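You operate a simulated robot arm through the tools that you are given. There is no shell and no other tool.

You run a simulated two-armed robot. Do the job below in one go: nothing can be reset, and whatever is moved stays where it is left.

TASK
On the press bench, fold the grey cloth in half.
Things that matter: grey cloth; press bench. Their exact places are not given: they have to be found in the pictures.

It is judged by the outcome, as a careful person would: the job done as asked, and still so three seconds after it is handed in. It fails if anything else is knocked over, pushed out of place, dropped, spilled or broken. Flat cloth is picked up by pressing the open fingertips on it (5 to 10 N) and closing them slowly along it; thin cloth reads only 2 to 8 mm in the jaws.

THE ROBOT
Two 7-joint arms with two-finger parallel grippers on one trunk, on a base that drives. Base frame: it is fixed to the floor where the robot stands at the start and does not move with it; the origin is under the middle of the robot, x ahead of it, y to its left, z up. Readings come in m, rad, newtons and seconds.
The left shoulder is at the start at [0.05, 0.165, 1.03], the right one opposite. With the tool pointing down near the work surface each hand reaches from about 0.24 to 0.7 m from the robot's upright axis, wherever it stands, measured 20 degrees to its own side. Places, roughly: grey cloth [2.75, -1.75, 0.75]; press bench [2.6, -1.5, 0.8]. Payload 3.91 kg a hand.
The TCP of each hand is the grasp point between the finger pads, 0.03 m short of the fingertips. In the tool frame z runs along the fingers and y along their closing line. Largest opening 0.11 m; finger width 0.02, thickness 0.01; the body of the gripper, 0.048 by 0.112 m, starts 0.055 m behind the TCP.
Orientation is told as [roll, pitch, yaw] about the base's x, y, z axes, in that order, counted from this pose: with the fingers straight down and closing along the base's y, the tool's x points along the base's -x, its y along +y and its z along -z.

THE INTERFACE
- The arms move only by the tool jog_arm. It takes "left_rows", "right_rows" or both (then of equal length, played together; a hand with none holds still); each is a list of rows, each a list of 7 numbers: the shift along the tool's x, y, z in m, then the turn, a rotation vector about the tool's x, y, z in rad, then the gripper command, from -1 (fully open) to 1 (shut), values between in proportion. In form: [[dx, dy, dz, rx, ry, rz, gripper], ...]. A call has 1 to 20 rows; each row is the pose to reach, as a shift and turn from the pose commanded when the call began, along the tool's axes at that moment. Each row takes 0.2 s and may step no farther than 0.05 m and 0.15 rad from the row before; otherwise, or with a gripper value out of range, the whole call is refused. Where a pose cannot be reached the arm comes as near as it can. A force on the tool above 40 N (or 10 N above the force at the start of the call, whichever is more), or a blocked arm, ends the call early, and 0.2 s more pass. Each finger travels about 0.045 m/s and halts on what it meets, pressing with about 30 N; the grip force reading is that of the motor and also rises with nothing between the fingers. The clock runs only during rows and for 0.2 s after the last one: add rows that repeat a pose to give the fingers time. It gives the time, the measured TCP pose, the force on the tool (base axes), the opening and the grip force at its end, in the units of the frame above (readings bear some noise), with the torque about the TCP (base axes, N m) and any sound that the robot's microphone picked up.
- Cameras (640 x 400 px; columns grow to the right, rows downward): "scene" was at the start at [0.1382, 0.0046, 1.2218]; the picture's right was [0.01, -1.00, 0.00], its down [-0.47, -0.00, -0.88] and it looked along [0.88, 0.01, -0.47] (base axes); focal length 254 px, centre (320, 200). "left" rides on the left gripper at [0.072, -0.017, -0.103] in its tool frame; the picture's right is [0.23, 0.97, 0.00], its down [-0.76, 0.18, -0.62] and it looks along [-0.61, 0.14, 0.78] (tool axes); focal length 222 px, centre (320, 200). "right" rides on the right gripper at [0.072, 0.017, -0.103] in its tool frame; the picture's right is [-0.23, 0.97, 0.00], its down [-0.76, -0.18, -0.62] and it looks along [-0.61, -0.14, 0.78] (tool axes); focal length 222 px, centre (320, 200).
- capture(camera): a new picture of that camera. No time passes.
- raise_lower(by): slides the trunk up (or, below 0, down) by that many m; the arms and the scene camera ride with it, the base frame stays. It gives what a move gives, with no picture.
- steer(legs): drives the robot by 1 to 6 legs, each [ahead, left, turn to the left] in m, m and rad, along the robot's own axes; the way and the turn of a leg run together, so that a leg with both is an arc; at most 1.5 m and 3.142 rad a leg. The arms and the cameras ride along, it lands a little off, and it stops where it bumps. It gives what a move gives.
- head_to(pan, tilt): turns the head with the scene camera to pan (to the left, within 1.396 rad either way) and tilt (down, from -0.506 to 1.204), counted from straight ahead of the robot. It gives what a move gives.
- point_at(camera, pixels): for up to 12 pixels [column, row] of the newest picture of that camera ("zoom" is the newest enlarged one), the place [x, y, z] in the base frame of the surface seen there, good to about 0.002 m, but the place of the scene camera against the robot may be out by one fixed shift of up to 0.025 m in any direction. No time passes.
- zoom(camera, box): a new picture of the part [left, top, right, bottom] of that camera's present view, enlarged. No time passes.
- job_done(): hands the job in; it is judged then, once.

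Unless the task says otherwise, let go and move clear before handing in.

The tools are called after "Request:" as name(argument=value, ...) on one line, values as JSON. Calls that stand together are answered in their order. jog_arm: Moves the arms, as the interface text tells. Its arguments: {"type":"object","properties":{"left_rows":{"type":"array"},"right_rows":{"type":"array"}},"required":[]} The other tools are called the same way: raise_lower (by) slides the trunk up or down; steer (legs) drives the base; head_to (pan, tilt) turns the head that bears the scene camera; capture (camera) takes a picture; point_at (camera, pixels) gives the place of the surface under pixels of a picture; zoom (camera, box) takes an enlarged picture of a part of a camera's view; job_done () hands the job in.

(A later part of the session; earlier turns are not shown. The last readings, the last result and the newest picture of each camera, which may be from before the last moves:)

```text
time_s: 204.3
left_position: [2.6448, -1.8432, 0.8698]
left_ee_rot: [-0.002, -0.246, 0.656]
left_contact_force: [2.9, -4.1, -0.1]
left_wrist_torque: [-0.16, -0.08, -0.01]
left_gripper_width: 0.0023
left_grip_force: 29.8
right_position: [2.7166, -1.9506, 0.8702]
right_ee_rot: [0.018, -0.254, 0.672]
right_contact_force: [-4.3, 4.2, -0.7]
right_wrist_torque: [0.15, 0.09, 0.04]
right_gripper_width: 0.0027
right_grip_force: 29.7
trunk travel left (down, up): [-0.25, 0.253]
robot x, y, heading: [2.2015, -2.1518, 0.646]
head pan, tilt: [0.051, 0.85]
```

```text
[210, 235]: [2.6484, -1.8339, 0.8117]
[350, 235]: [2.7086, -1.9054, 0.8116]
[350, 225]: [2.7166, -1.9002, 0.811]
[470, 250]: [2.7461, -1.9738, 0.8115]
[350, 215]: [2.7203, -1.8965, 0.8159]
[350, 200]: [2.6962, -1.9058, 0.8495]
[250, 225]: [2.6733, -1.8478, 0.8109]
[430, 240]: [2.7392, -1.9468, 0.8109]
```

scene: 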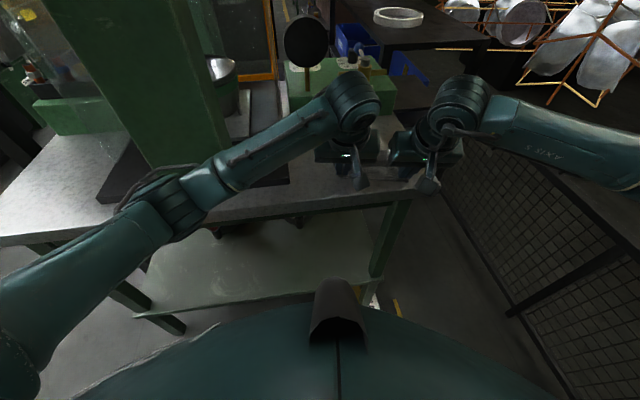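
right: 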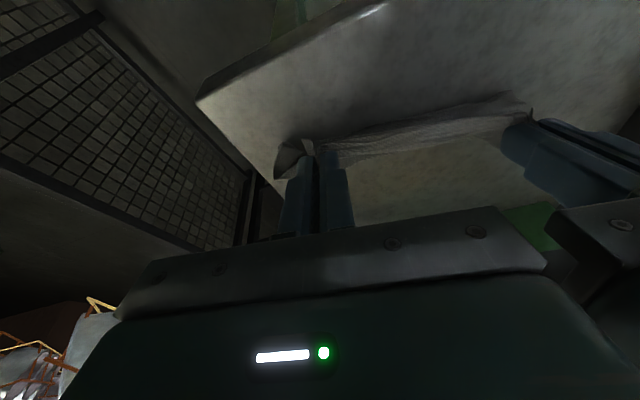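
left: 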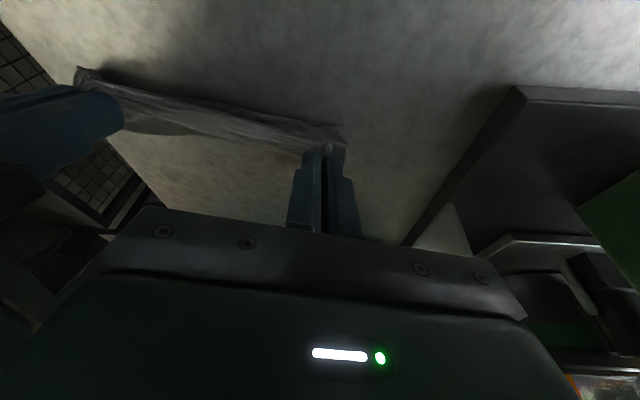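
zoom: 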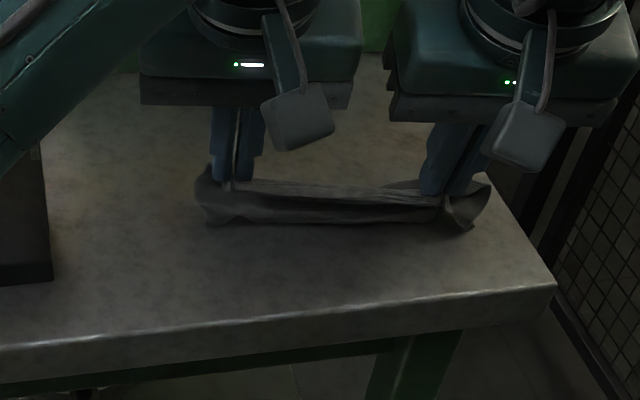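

The lower edge now lies under, about 1.5 cm short of the upper edge (upper edge row ~190, lower edge row ~220 in the zoom). I lower the rest, drifting 8 mm away from me to match the edges.

Request:
jog_arm(left_rows=[[0.0008, 0, 0.0068, 0, -0.0375, 0, 1], [0.0016, 0, 0.0136, 0, -0.075, 0, 1], [0.0023, 0, 0.0203, 0, -0.1125, 0, 1], [0.0031, 0, 0.0271, 0, -0.15, 0, 1], [0.0031, 0, 0.0271, 0, -0.15, 0, 1]], right_rows=[[0.0008, 0, 0.0068, 0, -0.0375, 0, 1], [0.0016, 0, 0.0136, 0, -0.075, 0, 1], [0.0023, 0, 0.0203, 0, -0.1125, 0, 1], [0.0031, 0, 0.0271, 0, -0.15, 0, 1], [0.0031, 0, 0.0271, 0, -0.15, 0, 1]])

Request:
zoom(camera="scene", box=[290, 110, 450, 220])

Request:
zoom(camera="left", box=[60, 40, 380, 220])

Request:
zoom(camera="right", box=[240, 40, 560, 220])

```text
time_s: 205.5
left_position: [2.6452, -1.8409, 0.8428]
left_ee_rot: [-0.002, -0.398, 0.658]
left_contact_force: [3.4, -3.6, 0.0]
left_wrist_torque: [-0.15, -0.1, -0.04]
left_gripper_width: 0.0021
left_grip_force: 30.1
right_position: [2.7197, -1.9478, 0.842]
right_ee_rot: [0.017, -0.404, 0.667]
right_contact_force: [-3.6, 4.1, -0.1]
right_wrist_torque: [0.11, 0.09, 0.01]
right_gripper_width: 0.003
right_grip_force: 30.1
trunk travel left (down, up): [-0.25, 0.253]
robot x, y, heading: [2.2044, -2.1471, 0.652]
head pan, tilt: [0.051, 0.85]
```

```text
3.64 times, centred on (370, 165) of scene
```

zoom: 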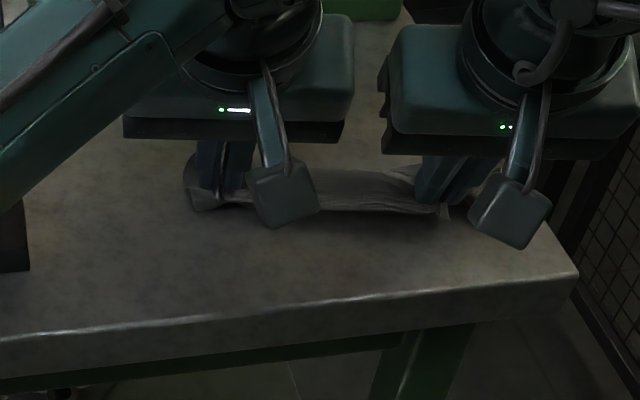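

```text
2.00 times, centred on (220, 130) of left
```

zoom: 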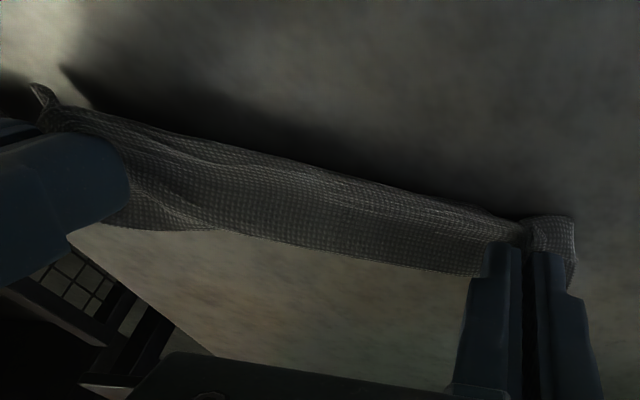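

```text
2.00 times, centred on (400, 130) of right
```

zoom: 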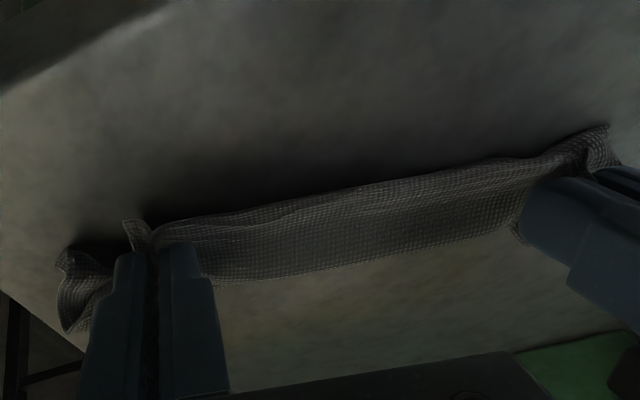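

The cloth is now doubled between the hands. I measure the strip's front edge and crease to judge the halves.

Request:
point_at(camera="zoom", pixels=[[250, 206], [250, 268], [350, 187], [350, 260], [450, 168], [450, 238], [70, 262], [70, 325], [128, 225], [605, 130]])

Request:
zoom(camera="left", box=[60, 40, 380, 220])

Request:
point_at(camera="zoom", pixels=[[150, 128], [170, 228], [300, 165], [300, 246], [420, 195], [420, 265], [572, 220], [572, 280], [540, 215]])

```text
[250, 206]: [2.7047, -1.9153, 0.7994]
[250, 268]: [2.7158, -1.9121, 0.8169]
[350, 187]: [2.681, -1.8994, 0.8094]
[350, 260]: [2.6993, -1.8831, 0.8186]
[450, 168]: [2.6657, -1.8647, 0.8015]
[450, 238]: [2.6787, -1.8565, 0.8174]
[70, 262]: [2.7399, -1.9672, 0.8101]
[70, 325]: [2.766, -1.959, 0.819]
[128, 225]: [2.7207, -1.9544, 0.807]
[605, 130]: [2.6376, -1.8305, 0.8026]
```

```text
2.00 times, centred on (220, 130) of left
```

zoom: 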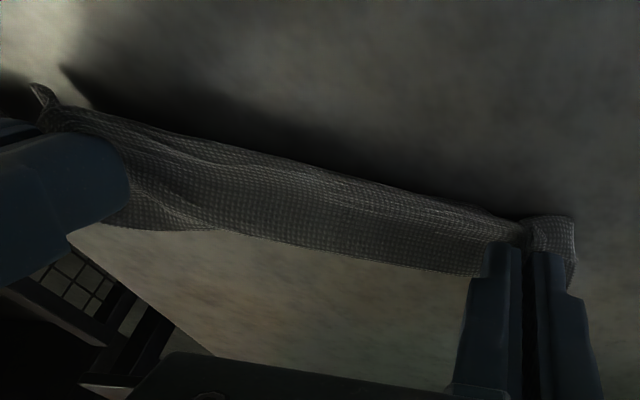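

```text
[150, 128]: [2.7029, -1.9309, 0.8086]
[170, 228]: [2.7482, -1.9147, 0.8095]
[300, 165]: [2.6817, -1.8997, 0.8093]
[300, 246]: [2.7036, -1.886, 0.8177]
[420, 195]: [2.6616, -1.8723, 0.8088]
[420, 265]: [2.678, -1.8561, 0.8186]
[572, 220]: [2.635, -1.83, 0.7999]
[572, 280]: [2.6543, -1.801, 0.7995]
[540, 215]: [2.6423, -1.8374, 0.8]
```

Working it through, with the upper edge at Q≈0.985 and crease at about 1.035 the halves match at about 5–6 cm each. I lower the last 7 mm to lay the edge down.

Request:
jog_arm(left_rows=[[0.001, 0, 0.0022, 0, 0, 0, 1], [0.0019, 0, 0.0044, 0, 0, 0, 1], [0.0027, 0, 0.0064, 0, 0, 0, 1], [0.0027, 0, 0.0064, 0, 0, 0, 1]], right_rows=[[0.001, 0, 0.0022, 0, 0, 0, 1], [0.0019, 0, 0.0044, 0, 0, 0, 1], [0.0024, 0, 0.0055, 0, 0, 0, 1], [0.0024, 0, 0.0055, 0, 0, 0, 1]])

Request:
zoom(camera="left", box=[60, 40, 380, 220])

Request:
zoom(camera="right", box=[240, 40, 560, 220])

```text
time_s: 206.5
left_position: [2.6462, -1.8416, 0.8354]
left_ee_rot: [-0.002, -0.399, 0.656]
left_contact_force: [1.6, -3.0, 0.9]
left_wrist_torque: [-0.11, -0.11, -0.03]
left_gripper_width: 0.0021
left_grip_force: 29.8
right_position: [2.7182, -1.949, 0.8361]
right_ee_rot: [0.018, -0.402, 0.668]
right_contact_force: [-2.5, 2.9, 0.2]
right_wrist_torque: [0.11, 0.05, 0.0]
right_gripper_width: 0.0026
right_grip_force: 30.3
trunk travel left (down, up): [-0.25, 0.253]
robot x, y, heading: [2.2015, -2.1467, 0.645]
head pan, tilt: [0.051, 0.85]
```

```text
2.00 times, centred on (220, 130) of left
```

zoom: 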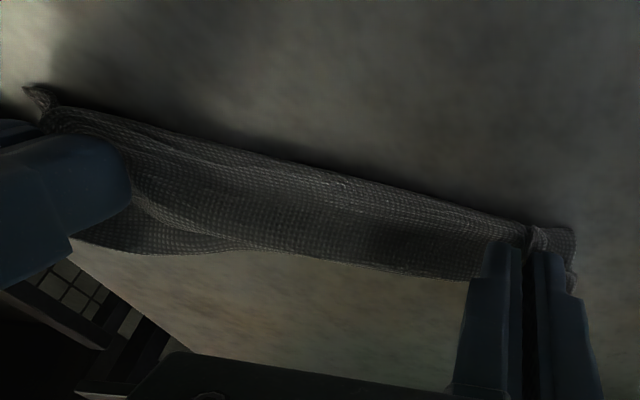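

```text
2.00 times, centred on (400, 130) of right
```

zoom: 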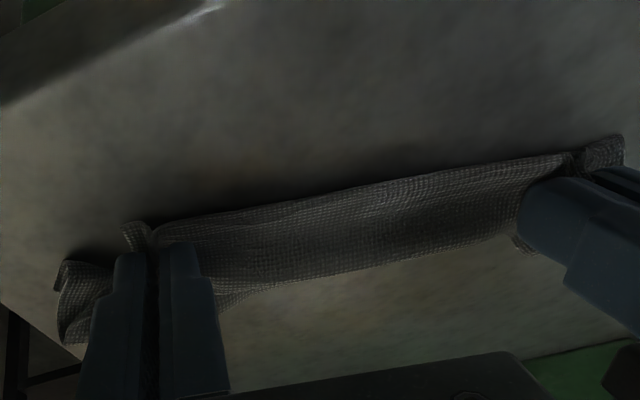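

On the right a bit of the lower layer shows beyond the roll, so the under-fold isn't even. Hanging resets it well: I lift to the hanging state again and will re-lower with a drift away from me so the bottom edge trails under along its full length.

Request:
jog_arm(left_rows=[[-0.0056, 0, -0.0132, 0, 0.037, 0, 1], [-0.0112, 0, -0.0265, 0, 0.075, 0, 1], [-0.0168, 0, -0.0397, 0, 0.112, 0, 1], [-0.0224, 0, -0.053, 0, 0.15, 0, 1], [-0.0279, 0, -0.0662, 0, 0.187, 0, 1], [-0.0335, 0, -0.0794, 0, 0.225, 0, 1], [-0.0391, 0, -0.0927, 0, 0.262, 0, 1], [-0.0447, 0, -0.1059, 0, 0.3, 0, 1], [-0.0447, 0, -0.1059, 0, 0.3, 0, 1]], right_rows=[[-0.0056, 0, -0.0132, 0, 0.037, 0, 1], [-0.0112, 0, -0.0265, 0, 0.075, 0, 1], [-0.0168, 0, -0.0397, 0, 0.112, 0, 1], [-0.0224, 0, -0.053, 0, 0.15, 0, 1], [-0.0279, 0, -0.0662, 0, 0.187, 0, 1], [-0.0335, 0, -0.0794, 0, 0.225, 0, 1], [-0.0391, 0, -0.0927, 0, 0.262, 0, 1], [-0.0447, 0, -0.1059, 0, 0.3, 0, 1], [-0.0447, 0, -0.1059, 0, 0.3, 0, 1]])

Request:
zoom(camera="scene", box=[290, 80, 450, 200])

Request:
point_at(camera="zoom", pixels=[[216, 215], [300, 225], [360, 230], [440, 225], [486, 225], [350, 180], [350, 150]])

```text
time_s: 208.5
left_position: [2.6461, -1.841, 0.9508]
left_ee_rot: [0.0, -0.099, 0.655]
left_contact_force: [4.1, -7.4, 0.5]
left_wrist_torque: [-0.2, -0.14, 0.07]
left_gripper_width: 0.0024
left_grip_force: 30.0
right_position: [2.7195, -1.9499, 0.9529]
right_ee_rot: [0.016, -0.1, 0.675]
right_contact_force: [-5.0, 7.0, -0.2]
right_wrist_torque: [0.23, 0.14, -0.06]
right_gripper_width: 0.0028
right_grip_force: 29.3
trunk travel left (down, up): [-0.25, 0.253]
robot x, y, heading: [2.2, -2.1492, 0.65]
head pan, tilt: [0.051, 0.85]
```

```text
3.33 times, centred on (370, 140) of scene
```

zoom: 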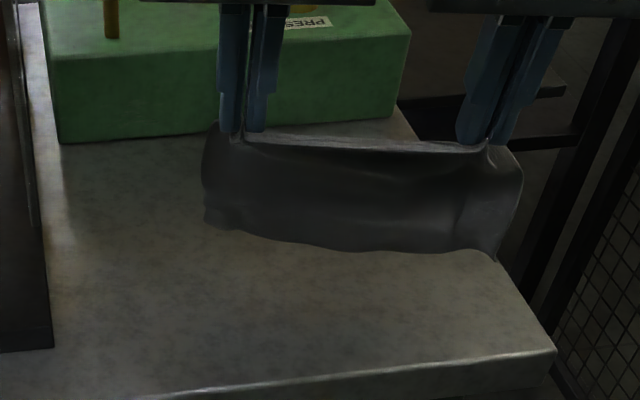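

```text
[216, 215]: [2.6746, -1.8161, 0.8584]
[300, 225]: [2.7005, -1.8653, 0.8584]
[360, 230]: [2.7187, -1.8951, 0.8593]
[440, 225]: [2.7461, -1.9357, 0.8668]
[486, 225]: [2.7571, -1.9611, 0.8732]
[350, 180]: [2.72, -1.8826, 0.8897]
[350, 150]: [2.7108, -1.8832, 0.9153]
```

It hangs flat again, bottom edge almost below the hands and curving toward me. I lower with a drift away from me so the bottom trails under, stopping at 5 cm height to check.

Request:
jog_arm(left_rows=[[-0.001, 0, 0.0115, 0, -0.012, 0, 1], [-0.002, 0, 0.0229, 0, -0.025, 0, 1], [-0.003, 0, 0.0344, 0, -0.037, 0, 1], [-0.004, 0, 0.0458, 0, -0.05, 0, 1], [-0.01, 0, 0.0541, 0, -0.075, 0, 1], [-0.016, 0, 0.0624, 0, -0.1, 0, 1], [-0.022, 0, 0.0707, 0, -0.125, 0, 1], [-0.0278, 0, 0.079, 0, -0.15, 0, 1], [-0.0278, 0, 0.079, 0, -0.15, 0, 1]], right_rows=[[-0.001, 0, 0.0115, 0, -0.012, 0, 1], [-0.002, 0, 0.0229, 0, -0.025, 0, 1], [-0.003, 0, 0.0344, 0, -0.037, 0, 1], [-0.004, 0, 0.0458, 0, -0.05, 0, 1], [-0.01, 0, 0.0541, 0, -0.075, 0, 1], [-0.016, 0, 0.0624, 0, -0.1, 0, 1], [-0.022, 0, 0.0707, 0, -0.125, 0, 1], [-0.0278, 0, 0.079, 0, -0.15, 0, 1], [-0.0278, 0, 0.079, 0, -0.15, 0, 1]])

Request:
zoom(camera="scene", box=[290, 90, 450, 200])

Request:
point_at(camera="zoom", pixels=[[205, 235], [250, 240], [350, 255], [350, 245], [350, 230], [350, 210], [470, 265], [430, 255], [350, 195]])

```text
time_s: 210.5
left_position: [2.675, -1.8186, 0.8754]
left_ee_rot: [-0.003, -0.248, 0.656]
left_contact_force: [1.8, -3.1, 0.6]
left_wrist_torque: [-0.1, -0.07, 0.01]
left_gripper_width: 0.0022
left_grip_force: 29.4
right_position: [2.7473, -1.9282, 0.876]
right_ee_rot: [0.017, -0.251, 0.672]
right_contact_force: [-2.2, 3.9, 0.7]
right_wrist_torque: [0.13, 0.13, -0.05]
right_gripper_width: 0.003
right_grip_force: 29.7
trunk travel left (down, up): [-0.25, 0.253]
robot x, y, heading: [2.1996, -2.152, 0.651]
head pan, tilt: [0.051, 0.85]
```

```text
3.64 times, centred on (370, 145) of scene
```

zoom: 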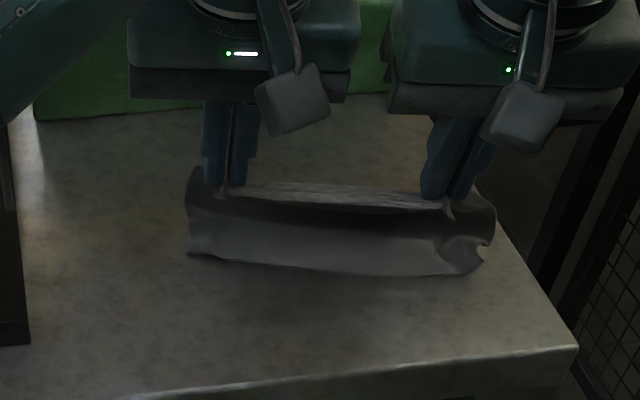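

```text
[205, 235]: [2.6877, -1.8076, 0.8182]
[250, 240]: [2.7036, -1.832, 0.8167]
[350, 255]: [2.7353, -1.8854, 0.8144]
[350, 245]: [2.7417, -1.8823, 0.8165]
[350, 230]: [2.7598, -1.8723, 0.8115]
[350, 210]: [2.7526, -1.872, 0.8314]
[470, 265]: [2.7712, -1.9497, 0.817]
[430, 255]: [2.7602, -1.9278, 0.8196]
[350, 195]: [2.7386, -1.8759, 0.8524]
```

Now the fold is just right: the lower layer lies as a light band from its edge (188,250)–(480,272) back to the bend, over its full width, under the held upper edge. I measure the lower edge.

Request:
point_at(camera="zoom", pixels=[[192, 250], [230, 257], [280, 265], [340, 271], [400, 274], [440, 274], [475, 268], [490, 235], [195, 215]])

```text
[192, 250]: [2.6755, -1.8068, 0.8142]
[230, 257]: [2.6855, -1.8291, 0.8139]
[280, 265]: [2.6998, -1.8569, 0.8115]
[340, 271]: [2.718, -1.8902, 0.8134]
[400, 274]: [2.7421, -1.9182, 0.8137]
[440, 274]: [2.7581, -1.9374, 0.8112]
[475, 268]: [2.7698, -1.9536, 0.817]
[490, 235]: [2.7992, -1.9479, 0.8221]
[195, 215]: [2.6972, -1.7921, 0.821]
```

The lower edge sits about 0–1.2 cm in front of the upper edge. I lower 2.6 cm more while drifting 12 mm toward me.

Request:
jog_arm(left_rows=[[0.0056, 0, 0.0056, 0, -0.0375, 0, 1], [0.0113, 0, 0.0113, 0, -0.075, 0, 1], [0.017, 0, 0.0169, 0, -0.1125, 0, 1], [0.0226, 0, 0.0225, 0, -0.15, 0, 1], [0.0226, 0, 0.0225, 0, -0.15, 0, 1]], right_rows=[[0.0056, 0, 0.0056, 0, -0.0375, 0, 1], [0.0113, 0, 0.0113, 0, -0.075, 0, 1], [0.017, 0, 0.0169, 0, -0.1125, 0, 1], [0.0226, 0, 0.0225, 0, -0.15, 0, 1], [0.0226, 0, 0.0225, 0, -0.15, 0, 1]])

Request:
zoom(camera="scene", box=[290, 100, 450, 210])

Request:
zoom(camera="left", box=[60, 40, 380, 220])

Request:
zoom(camera="right", box=[240, 40, 560, 220])

```text
time_s: 211.7
left_position: [2.6622, -1.829, 0.8486]
left_ee_rot: [-0.001, -0.399, 0.657]
left_contact_force: [3.3, -4.0, -0.5]
left_wrist_torque: [-0.12, -0.08, -0.03]
left_gripper_width: 0.0021
left_grip_force: 30.3
right_position: [2.7336, -1.9368, 0.8489]
right_ee_rot: [0.018, -0.402, 0.669]
right_contact_force: [-1.4, 3.5, -0.2]
right_wrist_torque: [0.14, 0.09, 0.02]
right_gripper_width: 0.0029
right_grip_force: 29.9
trunk travel left (down, up): [-0.25, 0.253]
robot x, y, heading: [2.2037, -2.1506, 0.653]
head pan, tilt: [0.051, 0.85]
```

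```text
3.64 times, centred on (370, 155) of scene
```

zoom: 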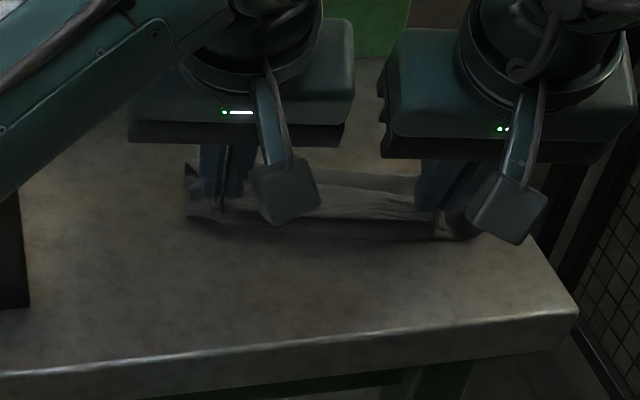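

```text
2.00 times, centred on (220, 130) of left
```

zoom: 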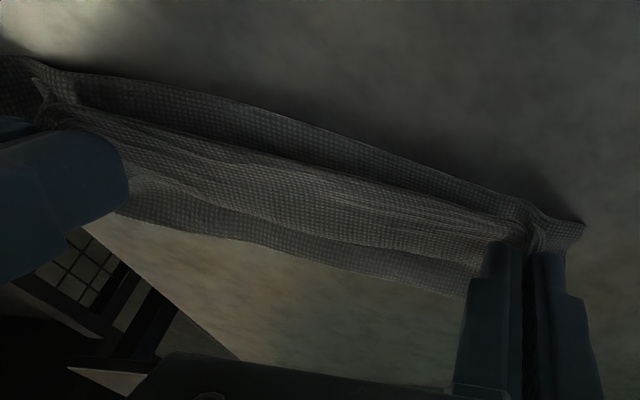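

```text
2.00 times, centred on (400, 130) of right
```

zoom: 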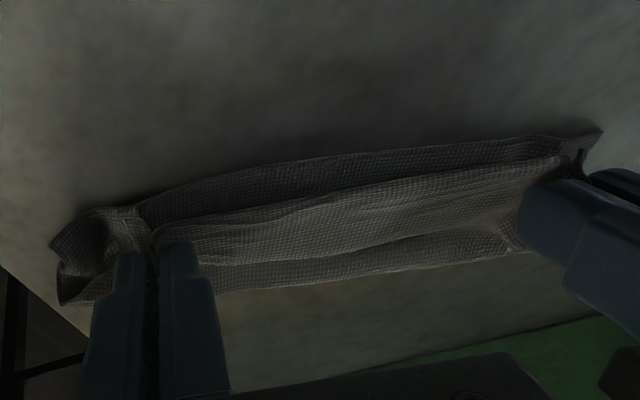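

The lower layer's edge shows in front of the upper edge by a bit over 1 cm along the width (right zoom rows 155 vs 185). I measure and correct.

Request:
point_at(camera="zoom", pixels=[[200, 185], [200, 220], [350, 155], [350, 195], [450, 143], [450, 178], [350, 270], [350, 245], [100, 208], [62, 240], [590, 135], [62, 300]])

```text
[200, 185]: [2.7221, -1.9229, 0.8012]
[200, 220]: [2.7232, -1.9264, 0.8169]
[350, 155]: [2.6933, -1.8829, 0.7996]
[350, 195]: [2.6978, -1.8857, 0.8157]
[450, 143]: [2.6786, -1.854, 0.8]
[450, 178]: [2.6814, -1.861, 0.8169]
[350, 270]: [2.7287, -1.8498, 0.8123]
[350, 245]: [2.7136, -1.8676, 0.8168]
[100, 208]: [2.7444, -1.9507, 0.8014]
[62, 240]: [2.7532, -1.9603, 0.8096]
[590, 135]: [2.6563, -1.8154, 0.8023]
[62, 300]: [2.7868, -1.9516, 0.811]
```

In true position the two edges coincide within 2 mm (both at Q≈1.003–1.010); the offset was only height parallax. I lower straight down to lay the edge.

Request:
jog_arm(left_rows=[[0.0012, 0, 0.0028, 0, 0, 0, 1], [0.0024, 0, 0.0056, 0, 0, 0, 1], [0.0036, 0, 0.0084, 0, 0, 0, 1], [0.0047, 0, 0.0112, 0, 0, 0, 1], [0.0047, 0, 0.0112, 0, 0, 0, 1]], right_rows=[[0.0012, 0, 0.0028, 0, 0, 0, 1], [0.0024, 0, 0.0056, 0, 0, 0, 1], [0.0036, 0, 0.0084, 0, 0, 0, 1], [0.0047, 0, 0.0112, 0, 0, 0, 1], [0.0047, 0, 0.0112, 0, 0, 0, 1]])

Request:
zoom(camera="left", box=[60, 40, 380, 220])

Request:
zoom(camera="right", box=[240, 40, 560, 220])

Request:
point_at(camera="zoom", pixels=[[200, 195], [200, 225], [350, 170], [350, 195], [450, 155], [450, 180], [350, 280], [100, 220], [600, 140]])

```text
time_s: 212.9
left_position: [2.6615, -1.8306, 0.8365]
left_ee_rot: [-0.001, -0.399, 0.656]
left_contact_force: [2.4, -3.3, -0.9]
left_wrist_torque: [-0.05, -0.03, 0.05]
left_gripper_width: 0.0021
left_grip_force: 30.5
right_position: [2.7349, -1.9365, 0.8368]
right_ee_rot: [0.017, -0.399, 0.669]
right_contact_force: [-1.9, 2.6, 0.7]
right_wrist_torque: [0.12, 0.06, 0.06]
right_gripper_width: 0.0026
right_grip_force: 29.9
trunk travel left (down, up): [-0.25, 0.253]
robot x, y, heading: [2.1995, -2.15, 0.65]
head pan, tilt: [0.051, 0.85]
```

```text
2.00 times, centred on (220, 130) of left
```

zoom: 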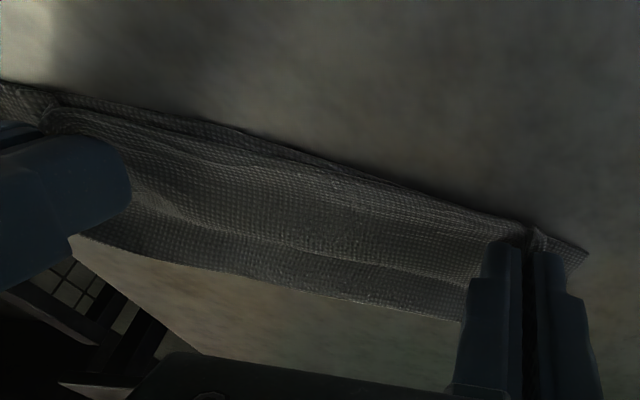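

```text
2.00 times, centred on (400, 130) of right
```

zoom: 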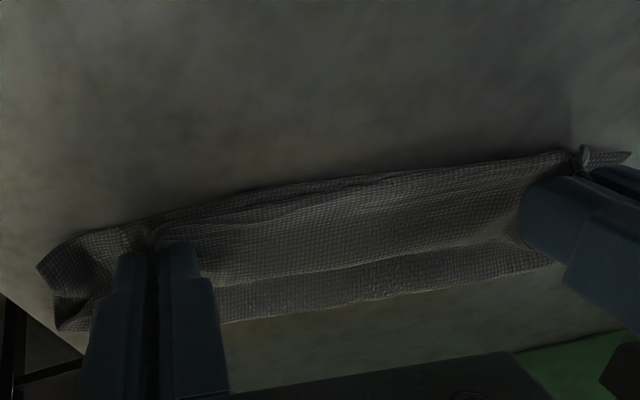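

```text
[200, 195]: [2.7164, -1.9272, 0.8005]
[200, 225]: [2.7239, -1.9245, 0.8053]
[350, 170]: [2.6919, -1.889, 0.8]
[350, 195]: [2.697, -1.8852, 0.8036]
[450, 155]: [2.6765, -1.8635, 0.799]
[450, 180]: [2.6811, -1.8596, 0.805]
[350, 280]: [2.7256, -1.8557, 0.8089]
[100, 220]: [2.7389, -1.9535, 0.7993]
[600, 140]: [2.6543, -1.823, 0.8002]
```

The edges lie together along the whole width. I press very lightly and open both grippers slowly so the pinched corners spread, then lift straight up.

Request:
jog_arm(left_rows=[[0.0006, 0, 0.0014, 0, 0, 0, 0.95], [0.0006, 0, 0.0014, 0, 0, 0, 0.85], [0.0006, 0, 0.0014, 0, 0, 0, 0.75], [0.0006, 0, 0.0014, 0, 0, 0, 0.65], [0.0006, 0, 0.0014, 0, 0, 0, 0.55], [0.0006, 0, 0.0014, 0, 0, 0, 0.45], [0.0006, 0, 0.0014, 0, 0, 0, 0.4], [0.0006, 0, 0.0014, 0, 0, 0, 0.4], [-0.004, 0, -0.009, 0, 0, 0, 0.4], [-0.009, 0, -0.021, 0, 0, 0, 0.4], [-0.014, 0, -0.033, 0, 0, 0, 0.4], [-0.02, 0, -0.047, 0, 0, 0, 0.4], [-0.02, 0, -0.047, 0, 0, 0, 0.4]], right_rows=[[0.0006, 0, 0.0014, 0, 0, 0, 0.95], [0.0006, 0, 0.0014, 0, 0, 0, 0.85], [0.0006, 0, 0.0014, 0, 0, 0, 0.75], [0.0006, 0, 0.0014, 0, 0, 0, 0.65], [0.0006, 0, 0.0014, 0, 0, 0, 0.55], [0.0006, 0, 0.0014, 0, 0, 0, 0.45], [0.0006, 0, 0.0014, 0, 0, 0, 0.4], [0.0006, 0, 0.0014, 0, 0, 0, 0.4], [-0.004, 0, -0.009, 0, 0, 0, 0.4], [-0.009, 0, -0.021, 0, 0, 0, 0.4], [-0.014, 0, -0.033, 0, 0, 0, 0.4], [-0.02, 0, -0.047, 0, 0, 0, 0.4], [-0.02, 0, -0.047, 0, 0, 0, 0.4]])

Request:
capture(camera="left")

Request:
capture(camera="right")

Request:
zoom(camera="scene", box=[290, 90, 450, 200])

```text
time_s: 215.7
left_position: [2.6627, -1.8269, 0.8869]
left_ee_rot: [0.001, -0.398, 0.655]
left_contact_force: [-0.4, -0.8, -0.7]
left_wrist_torque: [0.0, -0.03, 0.01]
left_gripper_width: 0.0331
left_grip_force: 0.0
right_position: [2.7339, -1.9373, 0.8885]
right_ee_rot: [0.018, -0.402, 0.668]
right_contact_force: [-0.2, 1.1, 0.4]
right_wrist_torque: [-0.02, 0.01, -0.01]
right_gripper_width: 0.0332
right_grip_force: 0.1
trunk travel left (down, up): [-0.25, 0.253]
robot x, y, heading: [2.2017, -2.1481, 0.651]
head pan, tilt: [0.051, 0.85]
```

```text
taken
```

left: 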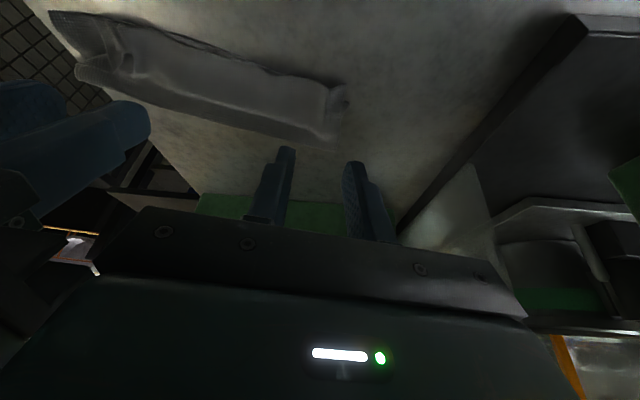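

```text
taken
```

right: 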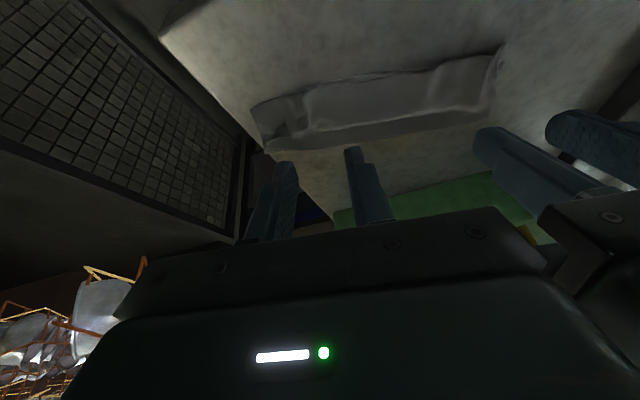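

```text
3.64 times, centred on (370, 145) of scene
```

zoom: 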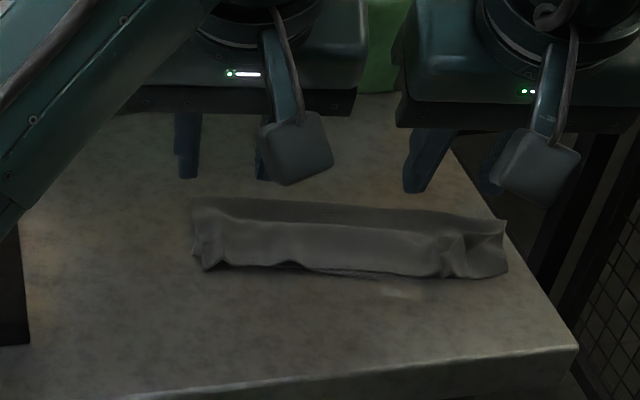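

The cloth is folded into a strip about 19 x 5.5 cm with small bumps where it was pinched. I withdraw both hands up and back to inspect it.

Request:
jog_arm(left_rows=[[-0.005, 0, -0.015, 0, 0.07, 0, 0.2], [-0.01, 0.002, -0.03, 0, 0.14, 0, 0.0], [0.005, 0.01, -0.05, 0, 0.21, 0, 0.0], [0.03, 0.02, -0.07, 0, 0.28, 0, 0.0], [0.06, 0.03, -0.09, 0, 0.35, 0, 0.0], [0.095, 0.05, -0.1, 0, 0.4, 0, 0.0], [0.13, 0.08, -0.11, 0, 0.4, 0, 0.0], [0.16, 0.11, -0.12, 0, 0.4, 0, 0.0], [0.18, 0.15, -0.12, 0, 0.4, 0, 0.0], [0.19, 0.19, -0.12, 0, 0.4, 0, 0.0]], right_rows=[[-0.005, 0, -0.015, 0, 0.07, 0, 0.3], [-0.01, -0.002, -0.03, 0, 0.14, 0, 0.3], [0.005, -0.01, -0.05, 0, 0.21, 0, 0.3], [0.03, -0.02, -0.07, 0, 0.28, 0, 0.3], [0.06, -0.03, -0.09, 0, 0.35, 0, 0.3], [0.09, -0.05, -0.1, 0, 0.4, 0, 0.3], [0.12, -0.07, -0.11, 0, 0.4, 0, 0.3], [0.14, -0.09, -0.12, 0, 0.4, 0, 0.3], [0.15, -0.11, -0.12, 0, 0.4, 0, 0.3], [0.15, -0.11, -0.12, 0, 0.4, 0, 0.3]])

Request:
capture(camera="scene")

Request:
zoom(camera="scene", box=[310, 120, 430, 190])

Request:
capture(camera="right")

```text
time_s: 217.9
left_position: [2.3708, -1.8133, 0.921]
left_ee_rot: [-0.003, 0.003, 0.656]
left_contact_force: [0.2, -0.1, -0.2]
left_wrist_torque: [-0.01, 0.02, -0.01]
left_gripper_width: 0.055
left_grip_force: 0.1
right_position: [2.6598, -2.1385, 0.938]
right_ee_rot: [0.014, -0.003, 0.676]
right_contact_force: [-0.5, -0.3, 0.0]
right_wrist_torque: [0.02, 0.01, 0.01]
right_gripper_width: 0.0384
right_grip_force: 0.0
trunk travel left (down, up): [-0.25, 0.253]
robot x, y, heading: [2.2022, -2.1485, 0.65]
head pan, tilt: [0.051, 0.85]
```

```text
taken
```

scene: 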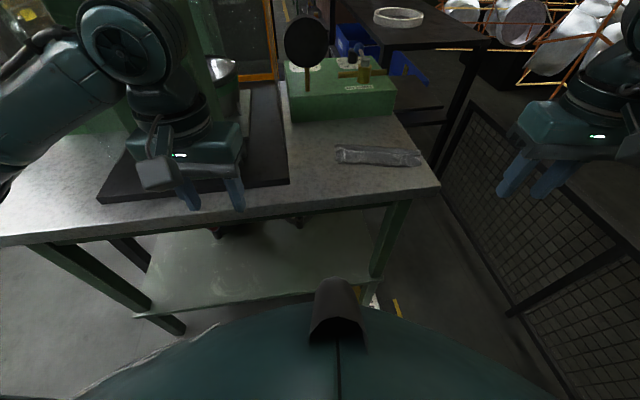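

```text
5.33 times, centred on (370, 155) of scene
```

zoom: 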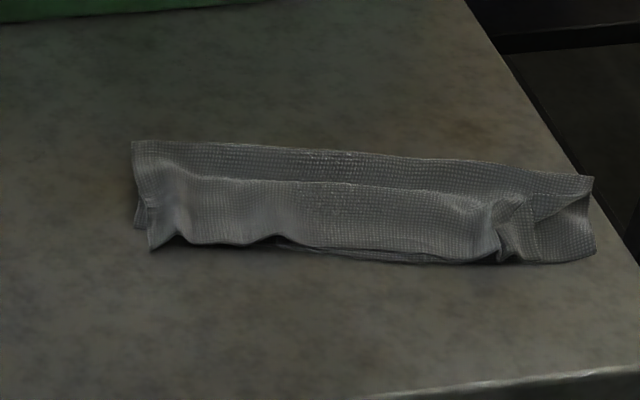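

```text
taken
```

right: 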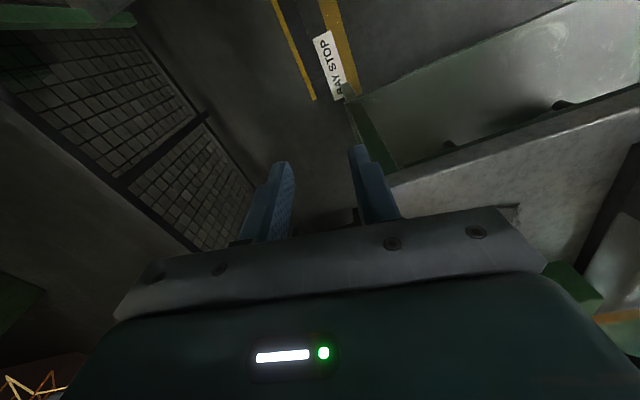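

The strip looks well folded, but a line runs along it at zoom row 188. I measure its depth and heights to make sure it's a plain half fold.

Request:
point_at(camera="zoom", pixels=[[350, 153], [350, 180], [350, 190], [350, 200], [350, 225], [350, 247], [350, 260], [136, 145], [152, 243], [138, 222], [590, 180], [592, 256]])

Request:
zoom(camera="scene", box=[330, 130, 380, 175])

Request:
zoom(camera="scene", box=[380, 130, 430, 175])

```text
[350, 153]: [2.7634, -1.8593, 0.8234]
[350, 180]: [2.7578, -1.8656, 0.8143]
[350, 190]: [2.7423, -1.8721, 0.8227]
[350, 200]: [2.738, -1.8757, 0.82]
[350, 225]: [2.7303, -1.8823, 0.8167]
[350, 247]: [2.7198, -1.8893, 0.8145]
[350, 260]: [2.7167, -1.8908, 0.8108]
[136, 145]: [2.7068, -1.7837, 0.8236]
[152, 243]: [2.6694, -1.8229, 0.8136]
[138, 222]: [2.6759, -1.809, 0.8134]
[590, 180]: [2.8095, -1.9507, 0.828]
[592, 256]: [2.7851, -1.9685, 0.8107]
```

```text
8.89 times, centred on (355, 152) of scene
```

zoom: 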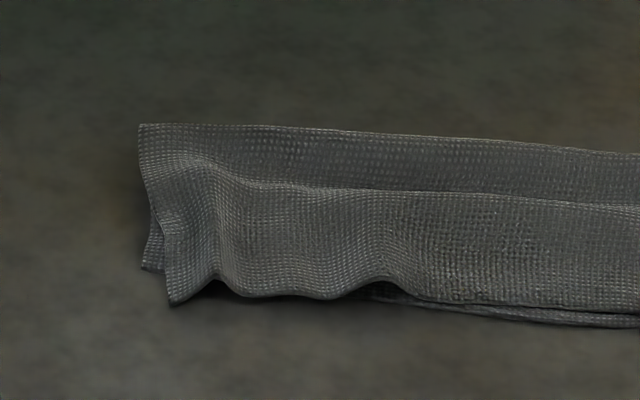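

```text
8.89 times, centred on (405, 152) of scene
```

zoom: 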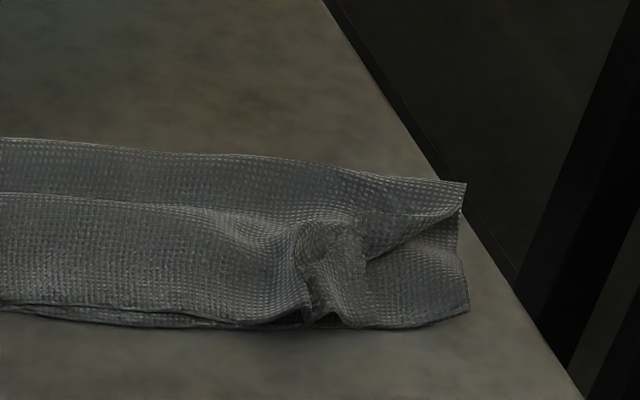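

It is a true half fold: front edges together, crease at the back, about 5.5 cm deep. Only the upper right corner is gathered inward at zoom (315,315), about 3 cm short of the lower corner (468,312). I measure it so I can draw it out to the right.

Request:
point_at(camera="zoom", pixels=[[318, 315], [340, 290], [320, 260], [300, 245], [360, 225], [465, 308], [420, 280], [462, 188], [260, 280], [345, 320]])

```text
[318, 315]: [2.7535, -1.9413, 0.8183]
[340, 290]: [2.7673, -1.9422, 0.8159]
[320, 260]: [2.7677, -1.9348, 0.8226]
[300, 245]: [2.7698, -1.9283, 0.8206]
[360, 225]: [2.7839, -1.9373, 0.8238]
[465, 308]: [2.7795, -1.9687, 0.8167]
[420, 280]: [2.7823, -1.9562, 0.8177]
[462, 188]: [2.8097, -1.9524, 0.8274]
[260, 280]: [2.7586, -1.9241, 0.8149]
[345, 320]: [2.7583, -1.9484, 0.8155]
```

I close the right fingers and bring them over the gathered upper corner at about (2.742,-1.942).

Request:
jog_arm(right_rows=[[-0.031, 0.017, 0.0, 0, 0, 0, 0.7], [-0.062, 0.034, 0.01, 0, 0, 0, 1], [-0.093, 0.051, 0.025, 0, 0, 0, 1], [-0.125, 0.068, 0.04, 0, 0, 0, 1], [-0.156, 0.085, 0.055, 0, 0, 0, 1], [-0.1871, 0.1018, 0.07, 0, 0, 0, 1], [-0.1871, 0.1018, 0.078, 0, 0, 0, 1], [-0.1871, 0.1018, 0.078, 0, 0, 0, 1]])

Request:
zoom(camera="right", box=[180, 60, 460, 240])

Request:
zoom(camera="scene", box=[360, 110, 440, 180])

```text
time_s: 219.7
left_position: [2.3727, -1.813, 0.9223]
left_ee_rot: [-0.001, 0.004, 0.655]
left_contact_force: [-0.5, -0.4, 0.0]
left_wrist_torque: [0.01, 0.01, 0.01]
left_gripper_width: 0.0549
left_grip_force: 0.1
right_position: [2.7411, -1.941, 0.8617]
right_ee_rot: [0.015, -0.002, 0.677]
right_contact_force: [-0.1, 0.1, 0.0]
right_wrist_torque: [0.01, -0.02, 0.01]
right_gripper_width: 0.0
right_grip_force: 29.9
trunk travel left (down, up): [-0.25, 0.253]
robot x, y, heading: [2.2006, -2.1462, 0.648]
head pan, tilt: [0.051, 0.85]
```

```text
2.22 times, centred on (320, 150) of right
```

zoom: 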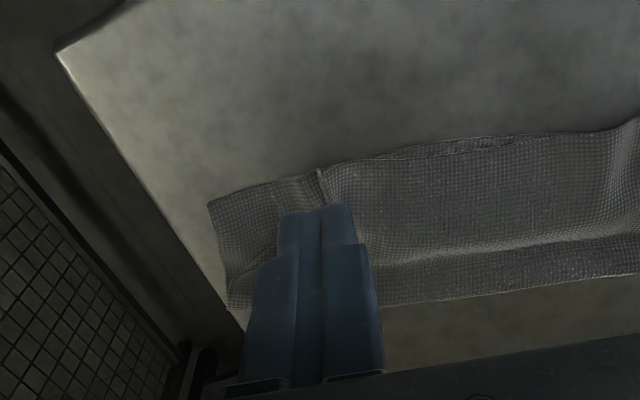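

```text
5.71 times, centred on (400, 145) of scene
```

zoom: 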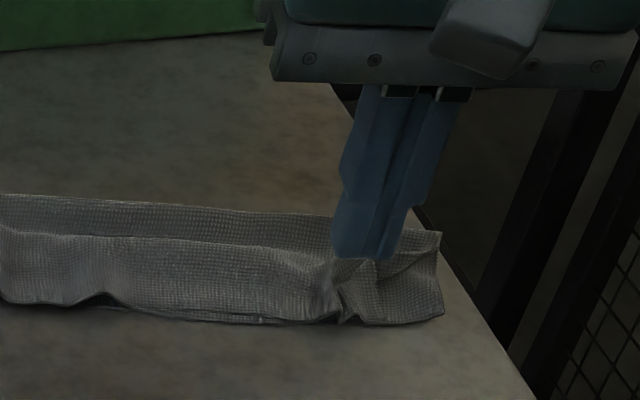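

The upper corner flap is just right of the pinch ridge (right zoom (300,185)). I shift 10 mm right and lower onto it.

Request:
jog_arm(right_rows=[[0, -0.005, 0.008, 0, 0, 0, 1], [0, -0.01, 0.016, 0, 0, 0, 1], [0, -0.01, 0.022, 0, 0, 0, 1], [0, -0.01, 0.026, 0, 0, 0, 1], [0, -0.01, 0.026, 0, 0, 0, 1]])

Request:
zoom(camera="right", box=[180, 60, 460, 240])

```text
time_s: 220.9
left_position: [2.3729, -1.8143, 0.9212]
left_ee_rot: [-0.003, 0.001, 0.657]
left_contact_force: [-1.1, 0.8, -0.2]
left_wrist_torque: [0.01, 0.0, 0.02]
left_gripper_width: 0.0547
left_grip_force: 0.0
right_position: [2.747, -1.9493, 0.837]
right_ee_rot: [0.017, -0.002, 0.676]
right_contact_force: [0.8, -1.0, -0.4]
right_wrist_torque: [0.02, 0.05, 0.03]
right_gripper_width: 0.0002
right_grip_force: 30.0
trunk travel left (down, up): [-0.25, 0.253]
robot x, y, heading: [2.2027, -2.1481, 0.646]
head pan, tilt: [0.051, 0.85]
```

```text
2.22 times, centred on (320, 150) of right
```

zoom: 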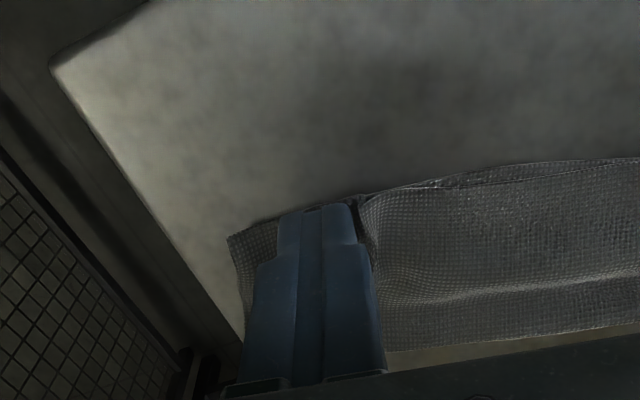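

Request:
jog_arm(right_rows=[[0, 0, 0.0015, 0, 0, 0, 1], [0, 0, 0.003, 0, 0, 0, 1], [0, 0, 0.003, 0, 0, 0, 1]])

```text
time_s: 221.7
left_position: [2.3718, -1.8136, 0.9215]
left_ee_rot: [-0.003, 0.003, 0.656]
left_contact_force: [0.2, -0.3, -0.1]
left_wrist_torque: [-0.01, -0.05, 0.01]
left_gripper_width: 0.0553
left_grip_force: 0.0
right_position: [2.7467, -1.9493, 0.8334]
right_ee_rot: [0.017, -0.002, 0.674]
right_contact_force: [0.1, -0.2, 0.6]
right_wrist_torque: [-0.01, -0.01, -0.03]
right_gripper_width: 0.0
right_grip_force: 30.0
trunk travel left (down, up): [-0.25, 0.253]
robot x, y, heading: [2.2003, -2.1424, 0.648]
head pan, tilt: [0.051, 0.85]
```

Request:
jog_arm(right_rows=[[0, 0, 0.001, 0, 0, 0, 1], [0, 0, 0.0018, 0, 0, 0, 1], [0, 0, 0.0018, 0, 0, 0, 1]])

```text
time_s: 222.5
left_position: [2.3721, -1.8142, 0.9219]
left_ee_rot: [0.0, 0.003, 0.657]
left_contact_force: [-0.7, 0.2, -0.3]
left_wrist_torque: [0.0, -0.02, 0.03]
left_gripper_width: 0.055
left_grip_force: 0.0
right_position: [2.7469, -1.9506, 0.8324]
right_ee_rot: [0.017, -0.004, 0.676]
right_contact_force: [0.6, -1.3, 8.9]
right_wrist_torque: [-0.03, 0.01, 0.0]
right_gripper_width: 0.0002
right_grip_force: 30.1
trunk travel left (down, up): [-0.25, 0.253]
robot x, y, heading: [2.2004, -2.1452, 0.652]
head pan, tilt: [0.051, 0.85]
```

Pressing with 9 N, I slide the corner 2.2 cm to the right.

Request:
jog_arm(right_rows=[[0, -0.004, -0.0003, 0, 0, 0, 1], [-0.0005, -0.008, -0.0003, 0, 0, 0, 1], [-0.001, -0.012, -0.0003, 0, 0, 0, 1], [-0.0015, -0.016, -0.0003, 0, 0, 0, 1], [-0.002, -0.02, -0.0003, 0, 0, 0, 1], [-0.002, -0.022, -0.0003, 0, 0, 0, 1], [-0.002, -0.022, -0.005, 0, 0, 0, 1], [-0.002, -0.022, -0.03, 0, 0, 0, 1], [0.02, -0.022, -0.06, 0, 0, 0, 1], [0.06, -0.03, -0.08, 0, 0, 0, 1], [0.06, -0.03, -0.08, 0, 0, 0, 1]])

Request:
zoom(camera="scene", box=[310, 120, 430, 190])

Request:
zoom(camera="right", box=[180, 40, 500, 240])

```text
time_s: 224.9
left_position: [2.3706, -1.8131, 0.9222]
left_ee_rot: [-0.002, 0.002, 0.657]
left_contact_force: [0.0, 0.0, -0.1]
left_wrist_torque: [0.01, -0.02, 0.02]
left_gripper_width: 0.0552
left_grip_force: 0.1
right_position: [2.7218, -2.0123, 0.9096]
right_ee_rot: [0.015, -0.002, 0.675]
right_contact_force: [-0.4, -0.1, -0.6]
right_wrist_torque: [-0.02, 0.02, 0.0]
right_gripper_width: 0.0
right_grip_force: 30.4
trunk travel left (down, up): [-0.25, 0.253]
robot x, y, heading: [2.2009, -2.1519, 0.649]
head pan, tilt: [0.051, 0.85]
```

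```text
5.33 times, centred on (370, 155) of scene
```

zoom: 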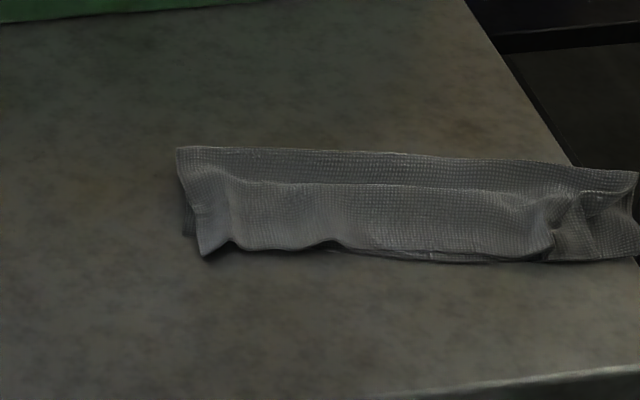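

```text
2.00 times, centred on (340, 140) of right
```

zoom: 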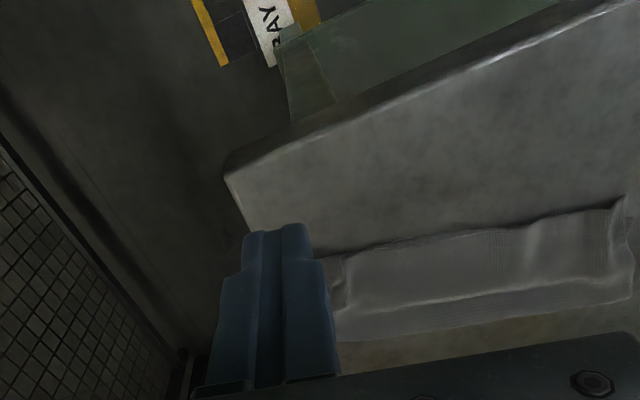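

The whole strip followed by about 1 cm and its right end now reaches the bench's right edge. A better way: press closed fingertips on the gather and open them, which spreads it both ways and moves the strip back left. I measure the gather.

Request:
zoom(camera="scene", box=[395, 130, 445, 175])

Request:
point_at(camera="zoom", pixels=[[180, 280], [200, 250], [230, 290], [200, 220], [350, 290], [310, 190], [420, 180], [440, 285], [150, 250], [250, 230]])

```text
8.89 times, centred on (420, 152) of scene
```

zoom: 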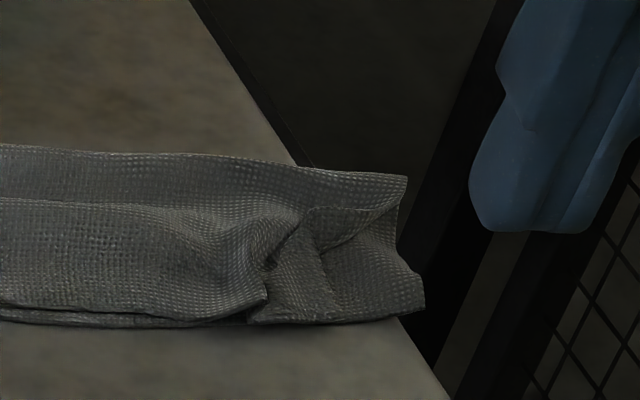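

```text
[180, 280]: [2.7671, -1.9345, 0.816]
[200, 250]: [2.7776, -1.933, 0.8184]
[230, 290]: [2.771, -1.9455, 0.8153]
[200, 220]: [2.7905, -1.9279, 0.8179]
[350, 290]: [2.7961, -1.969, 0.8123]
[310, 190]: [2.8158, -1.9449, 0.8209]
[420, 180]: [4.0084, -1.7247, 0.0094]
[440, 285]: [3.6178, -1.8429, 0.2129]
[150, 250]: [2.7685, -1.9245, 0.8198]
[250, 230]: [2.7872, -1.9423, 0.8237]
```

The right end overhangs the bench edge by about 1 cm. I press closed fingertips on the strip's middle and slide the whole strip 2.5 cm left.

Request:
jog_arm(right_rows=[[-0.026, 0.025, 0.01, 0, 0, 0, 1], [-0.052, 0.05, 0.03, 0, 0, 0, 1], [-0.0774, 0.0755, 0.05, 0, 0, 0, 1], [-0.0774, 0.0755, 0.065, 0, 0, 0, 1], [-0.0774, 0.0755, 0.072, 0, 0, 0, 1], [-0.0774, 0.0755, 0.0755, 0, 0, 0, 1], [-0.0774, 0.0755, 0.0755, 0, 0, 0, 1]])

```text
time_s: 226.5
left_position: [2.3712, -1.8135, 0.9214]
left_ee_rot: [-0.001, 0.003, 0.654]
left_contact_force: [0.2, -0.2, -0.1]
left_wrist_torque: [-0.02, -0.04, 0.01]
left_gripper_width: 0.0553
left_grip_force: 0.1
right_position: [2.7319, -1.9022, 0.8366]
right_ee_rot: [0.015, -0.001, 0.675]
right_contact_force: [-0.5, 0.2, -0.9]
right_wrist_torque: [-0.04, -0.03, -0.02]
right_gripper_width: 0.0
right_grip_force: 30.0
trunk travel left (down, up): [-0.25, 0.253]
robot x, y, heading: [2.2001, -2.1505, 0.651]
head pan, tilt: [0.051, 0.85]
```

Request:
jog_arm(right_rows=[[0, 0, 0.002, 0, 0, 0, 1], [0, 0, 0.004, 0, 0, 0, 1], [0, 0, 0.0048, 0, 0, 0, 1], [0, 0, 0.0048, 0, 0, 0, 1]])

```text
time_s: 227.5
left_position: [2.3716, -1.8137, 0.9214]
left_ee_rot: [-0.002, 0.001, 0.657]
left_contact_force: [-0.5, 0.6, -1.5]
left_wrist_torque: [-0.01, 0.01, 0.01]
left_gripper_width: 0.0549
left_grip_force: 0.1
right_position: [2.7316, -1.9024, 0.8318]
right_ee_rot: [0.017, -0.006, 0.676]
right_contact_force: [1.5, 0.7, 8.9]
right_wrist_torque: [-0.06, -0.01, -0.02]
right_gripper_width: 0.0002
right_grip_force: 30.4
trunk travel left (down, up): [-0.25, 0.253]
robot x, y, heading: [2.2014, -2.1485, 0.65]
head pan, tilt: [0.051, 0.85]
```

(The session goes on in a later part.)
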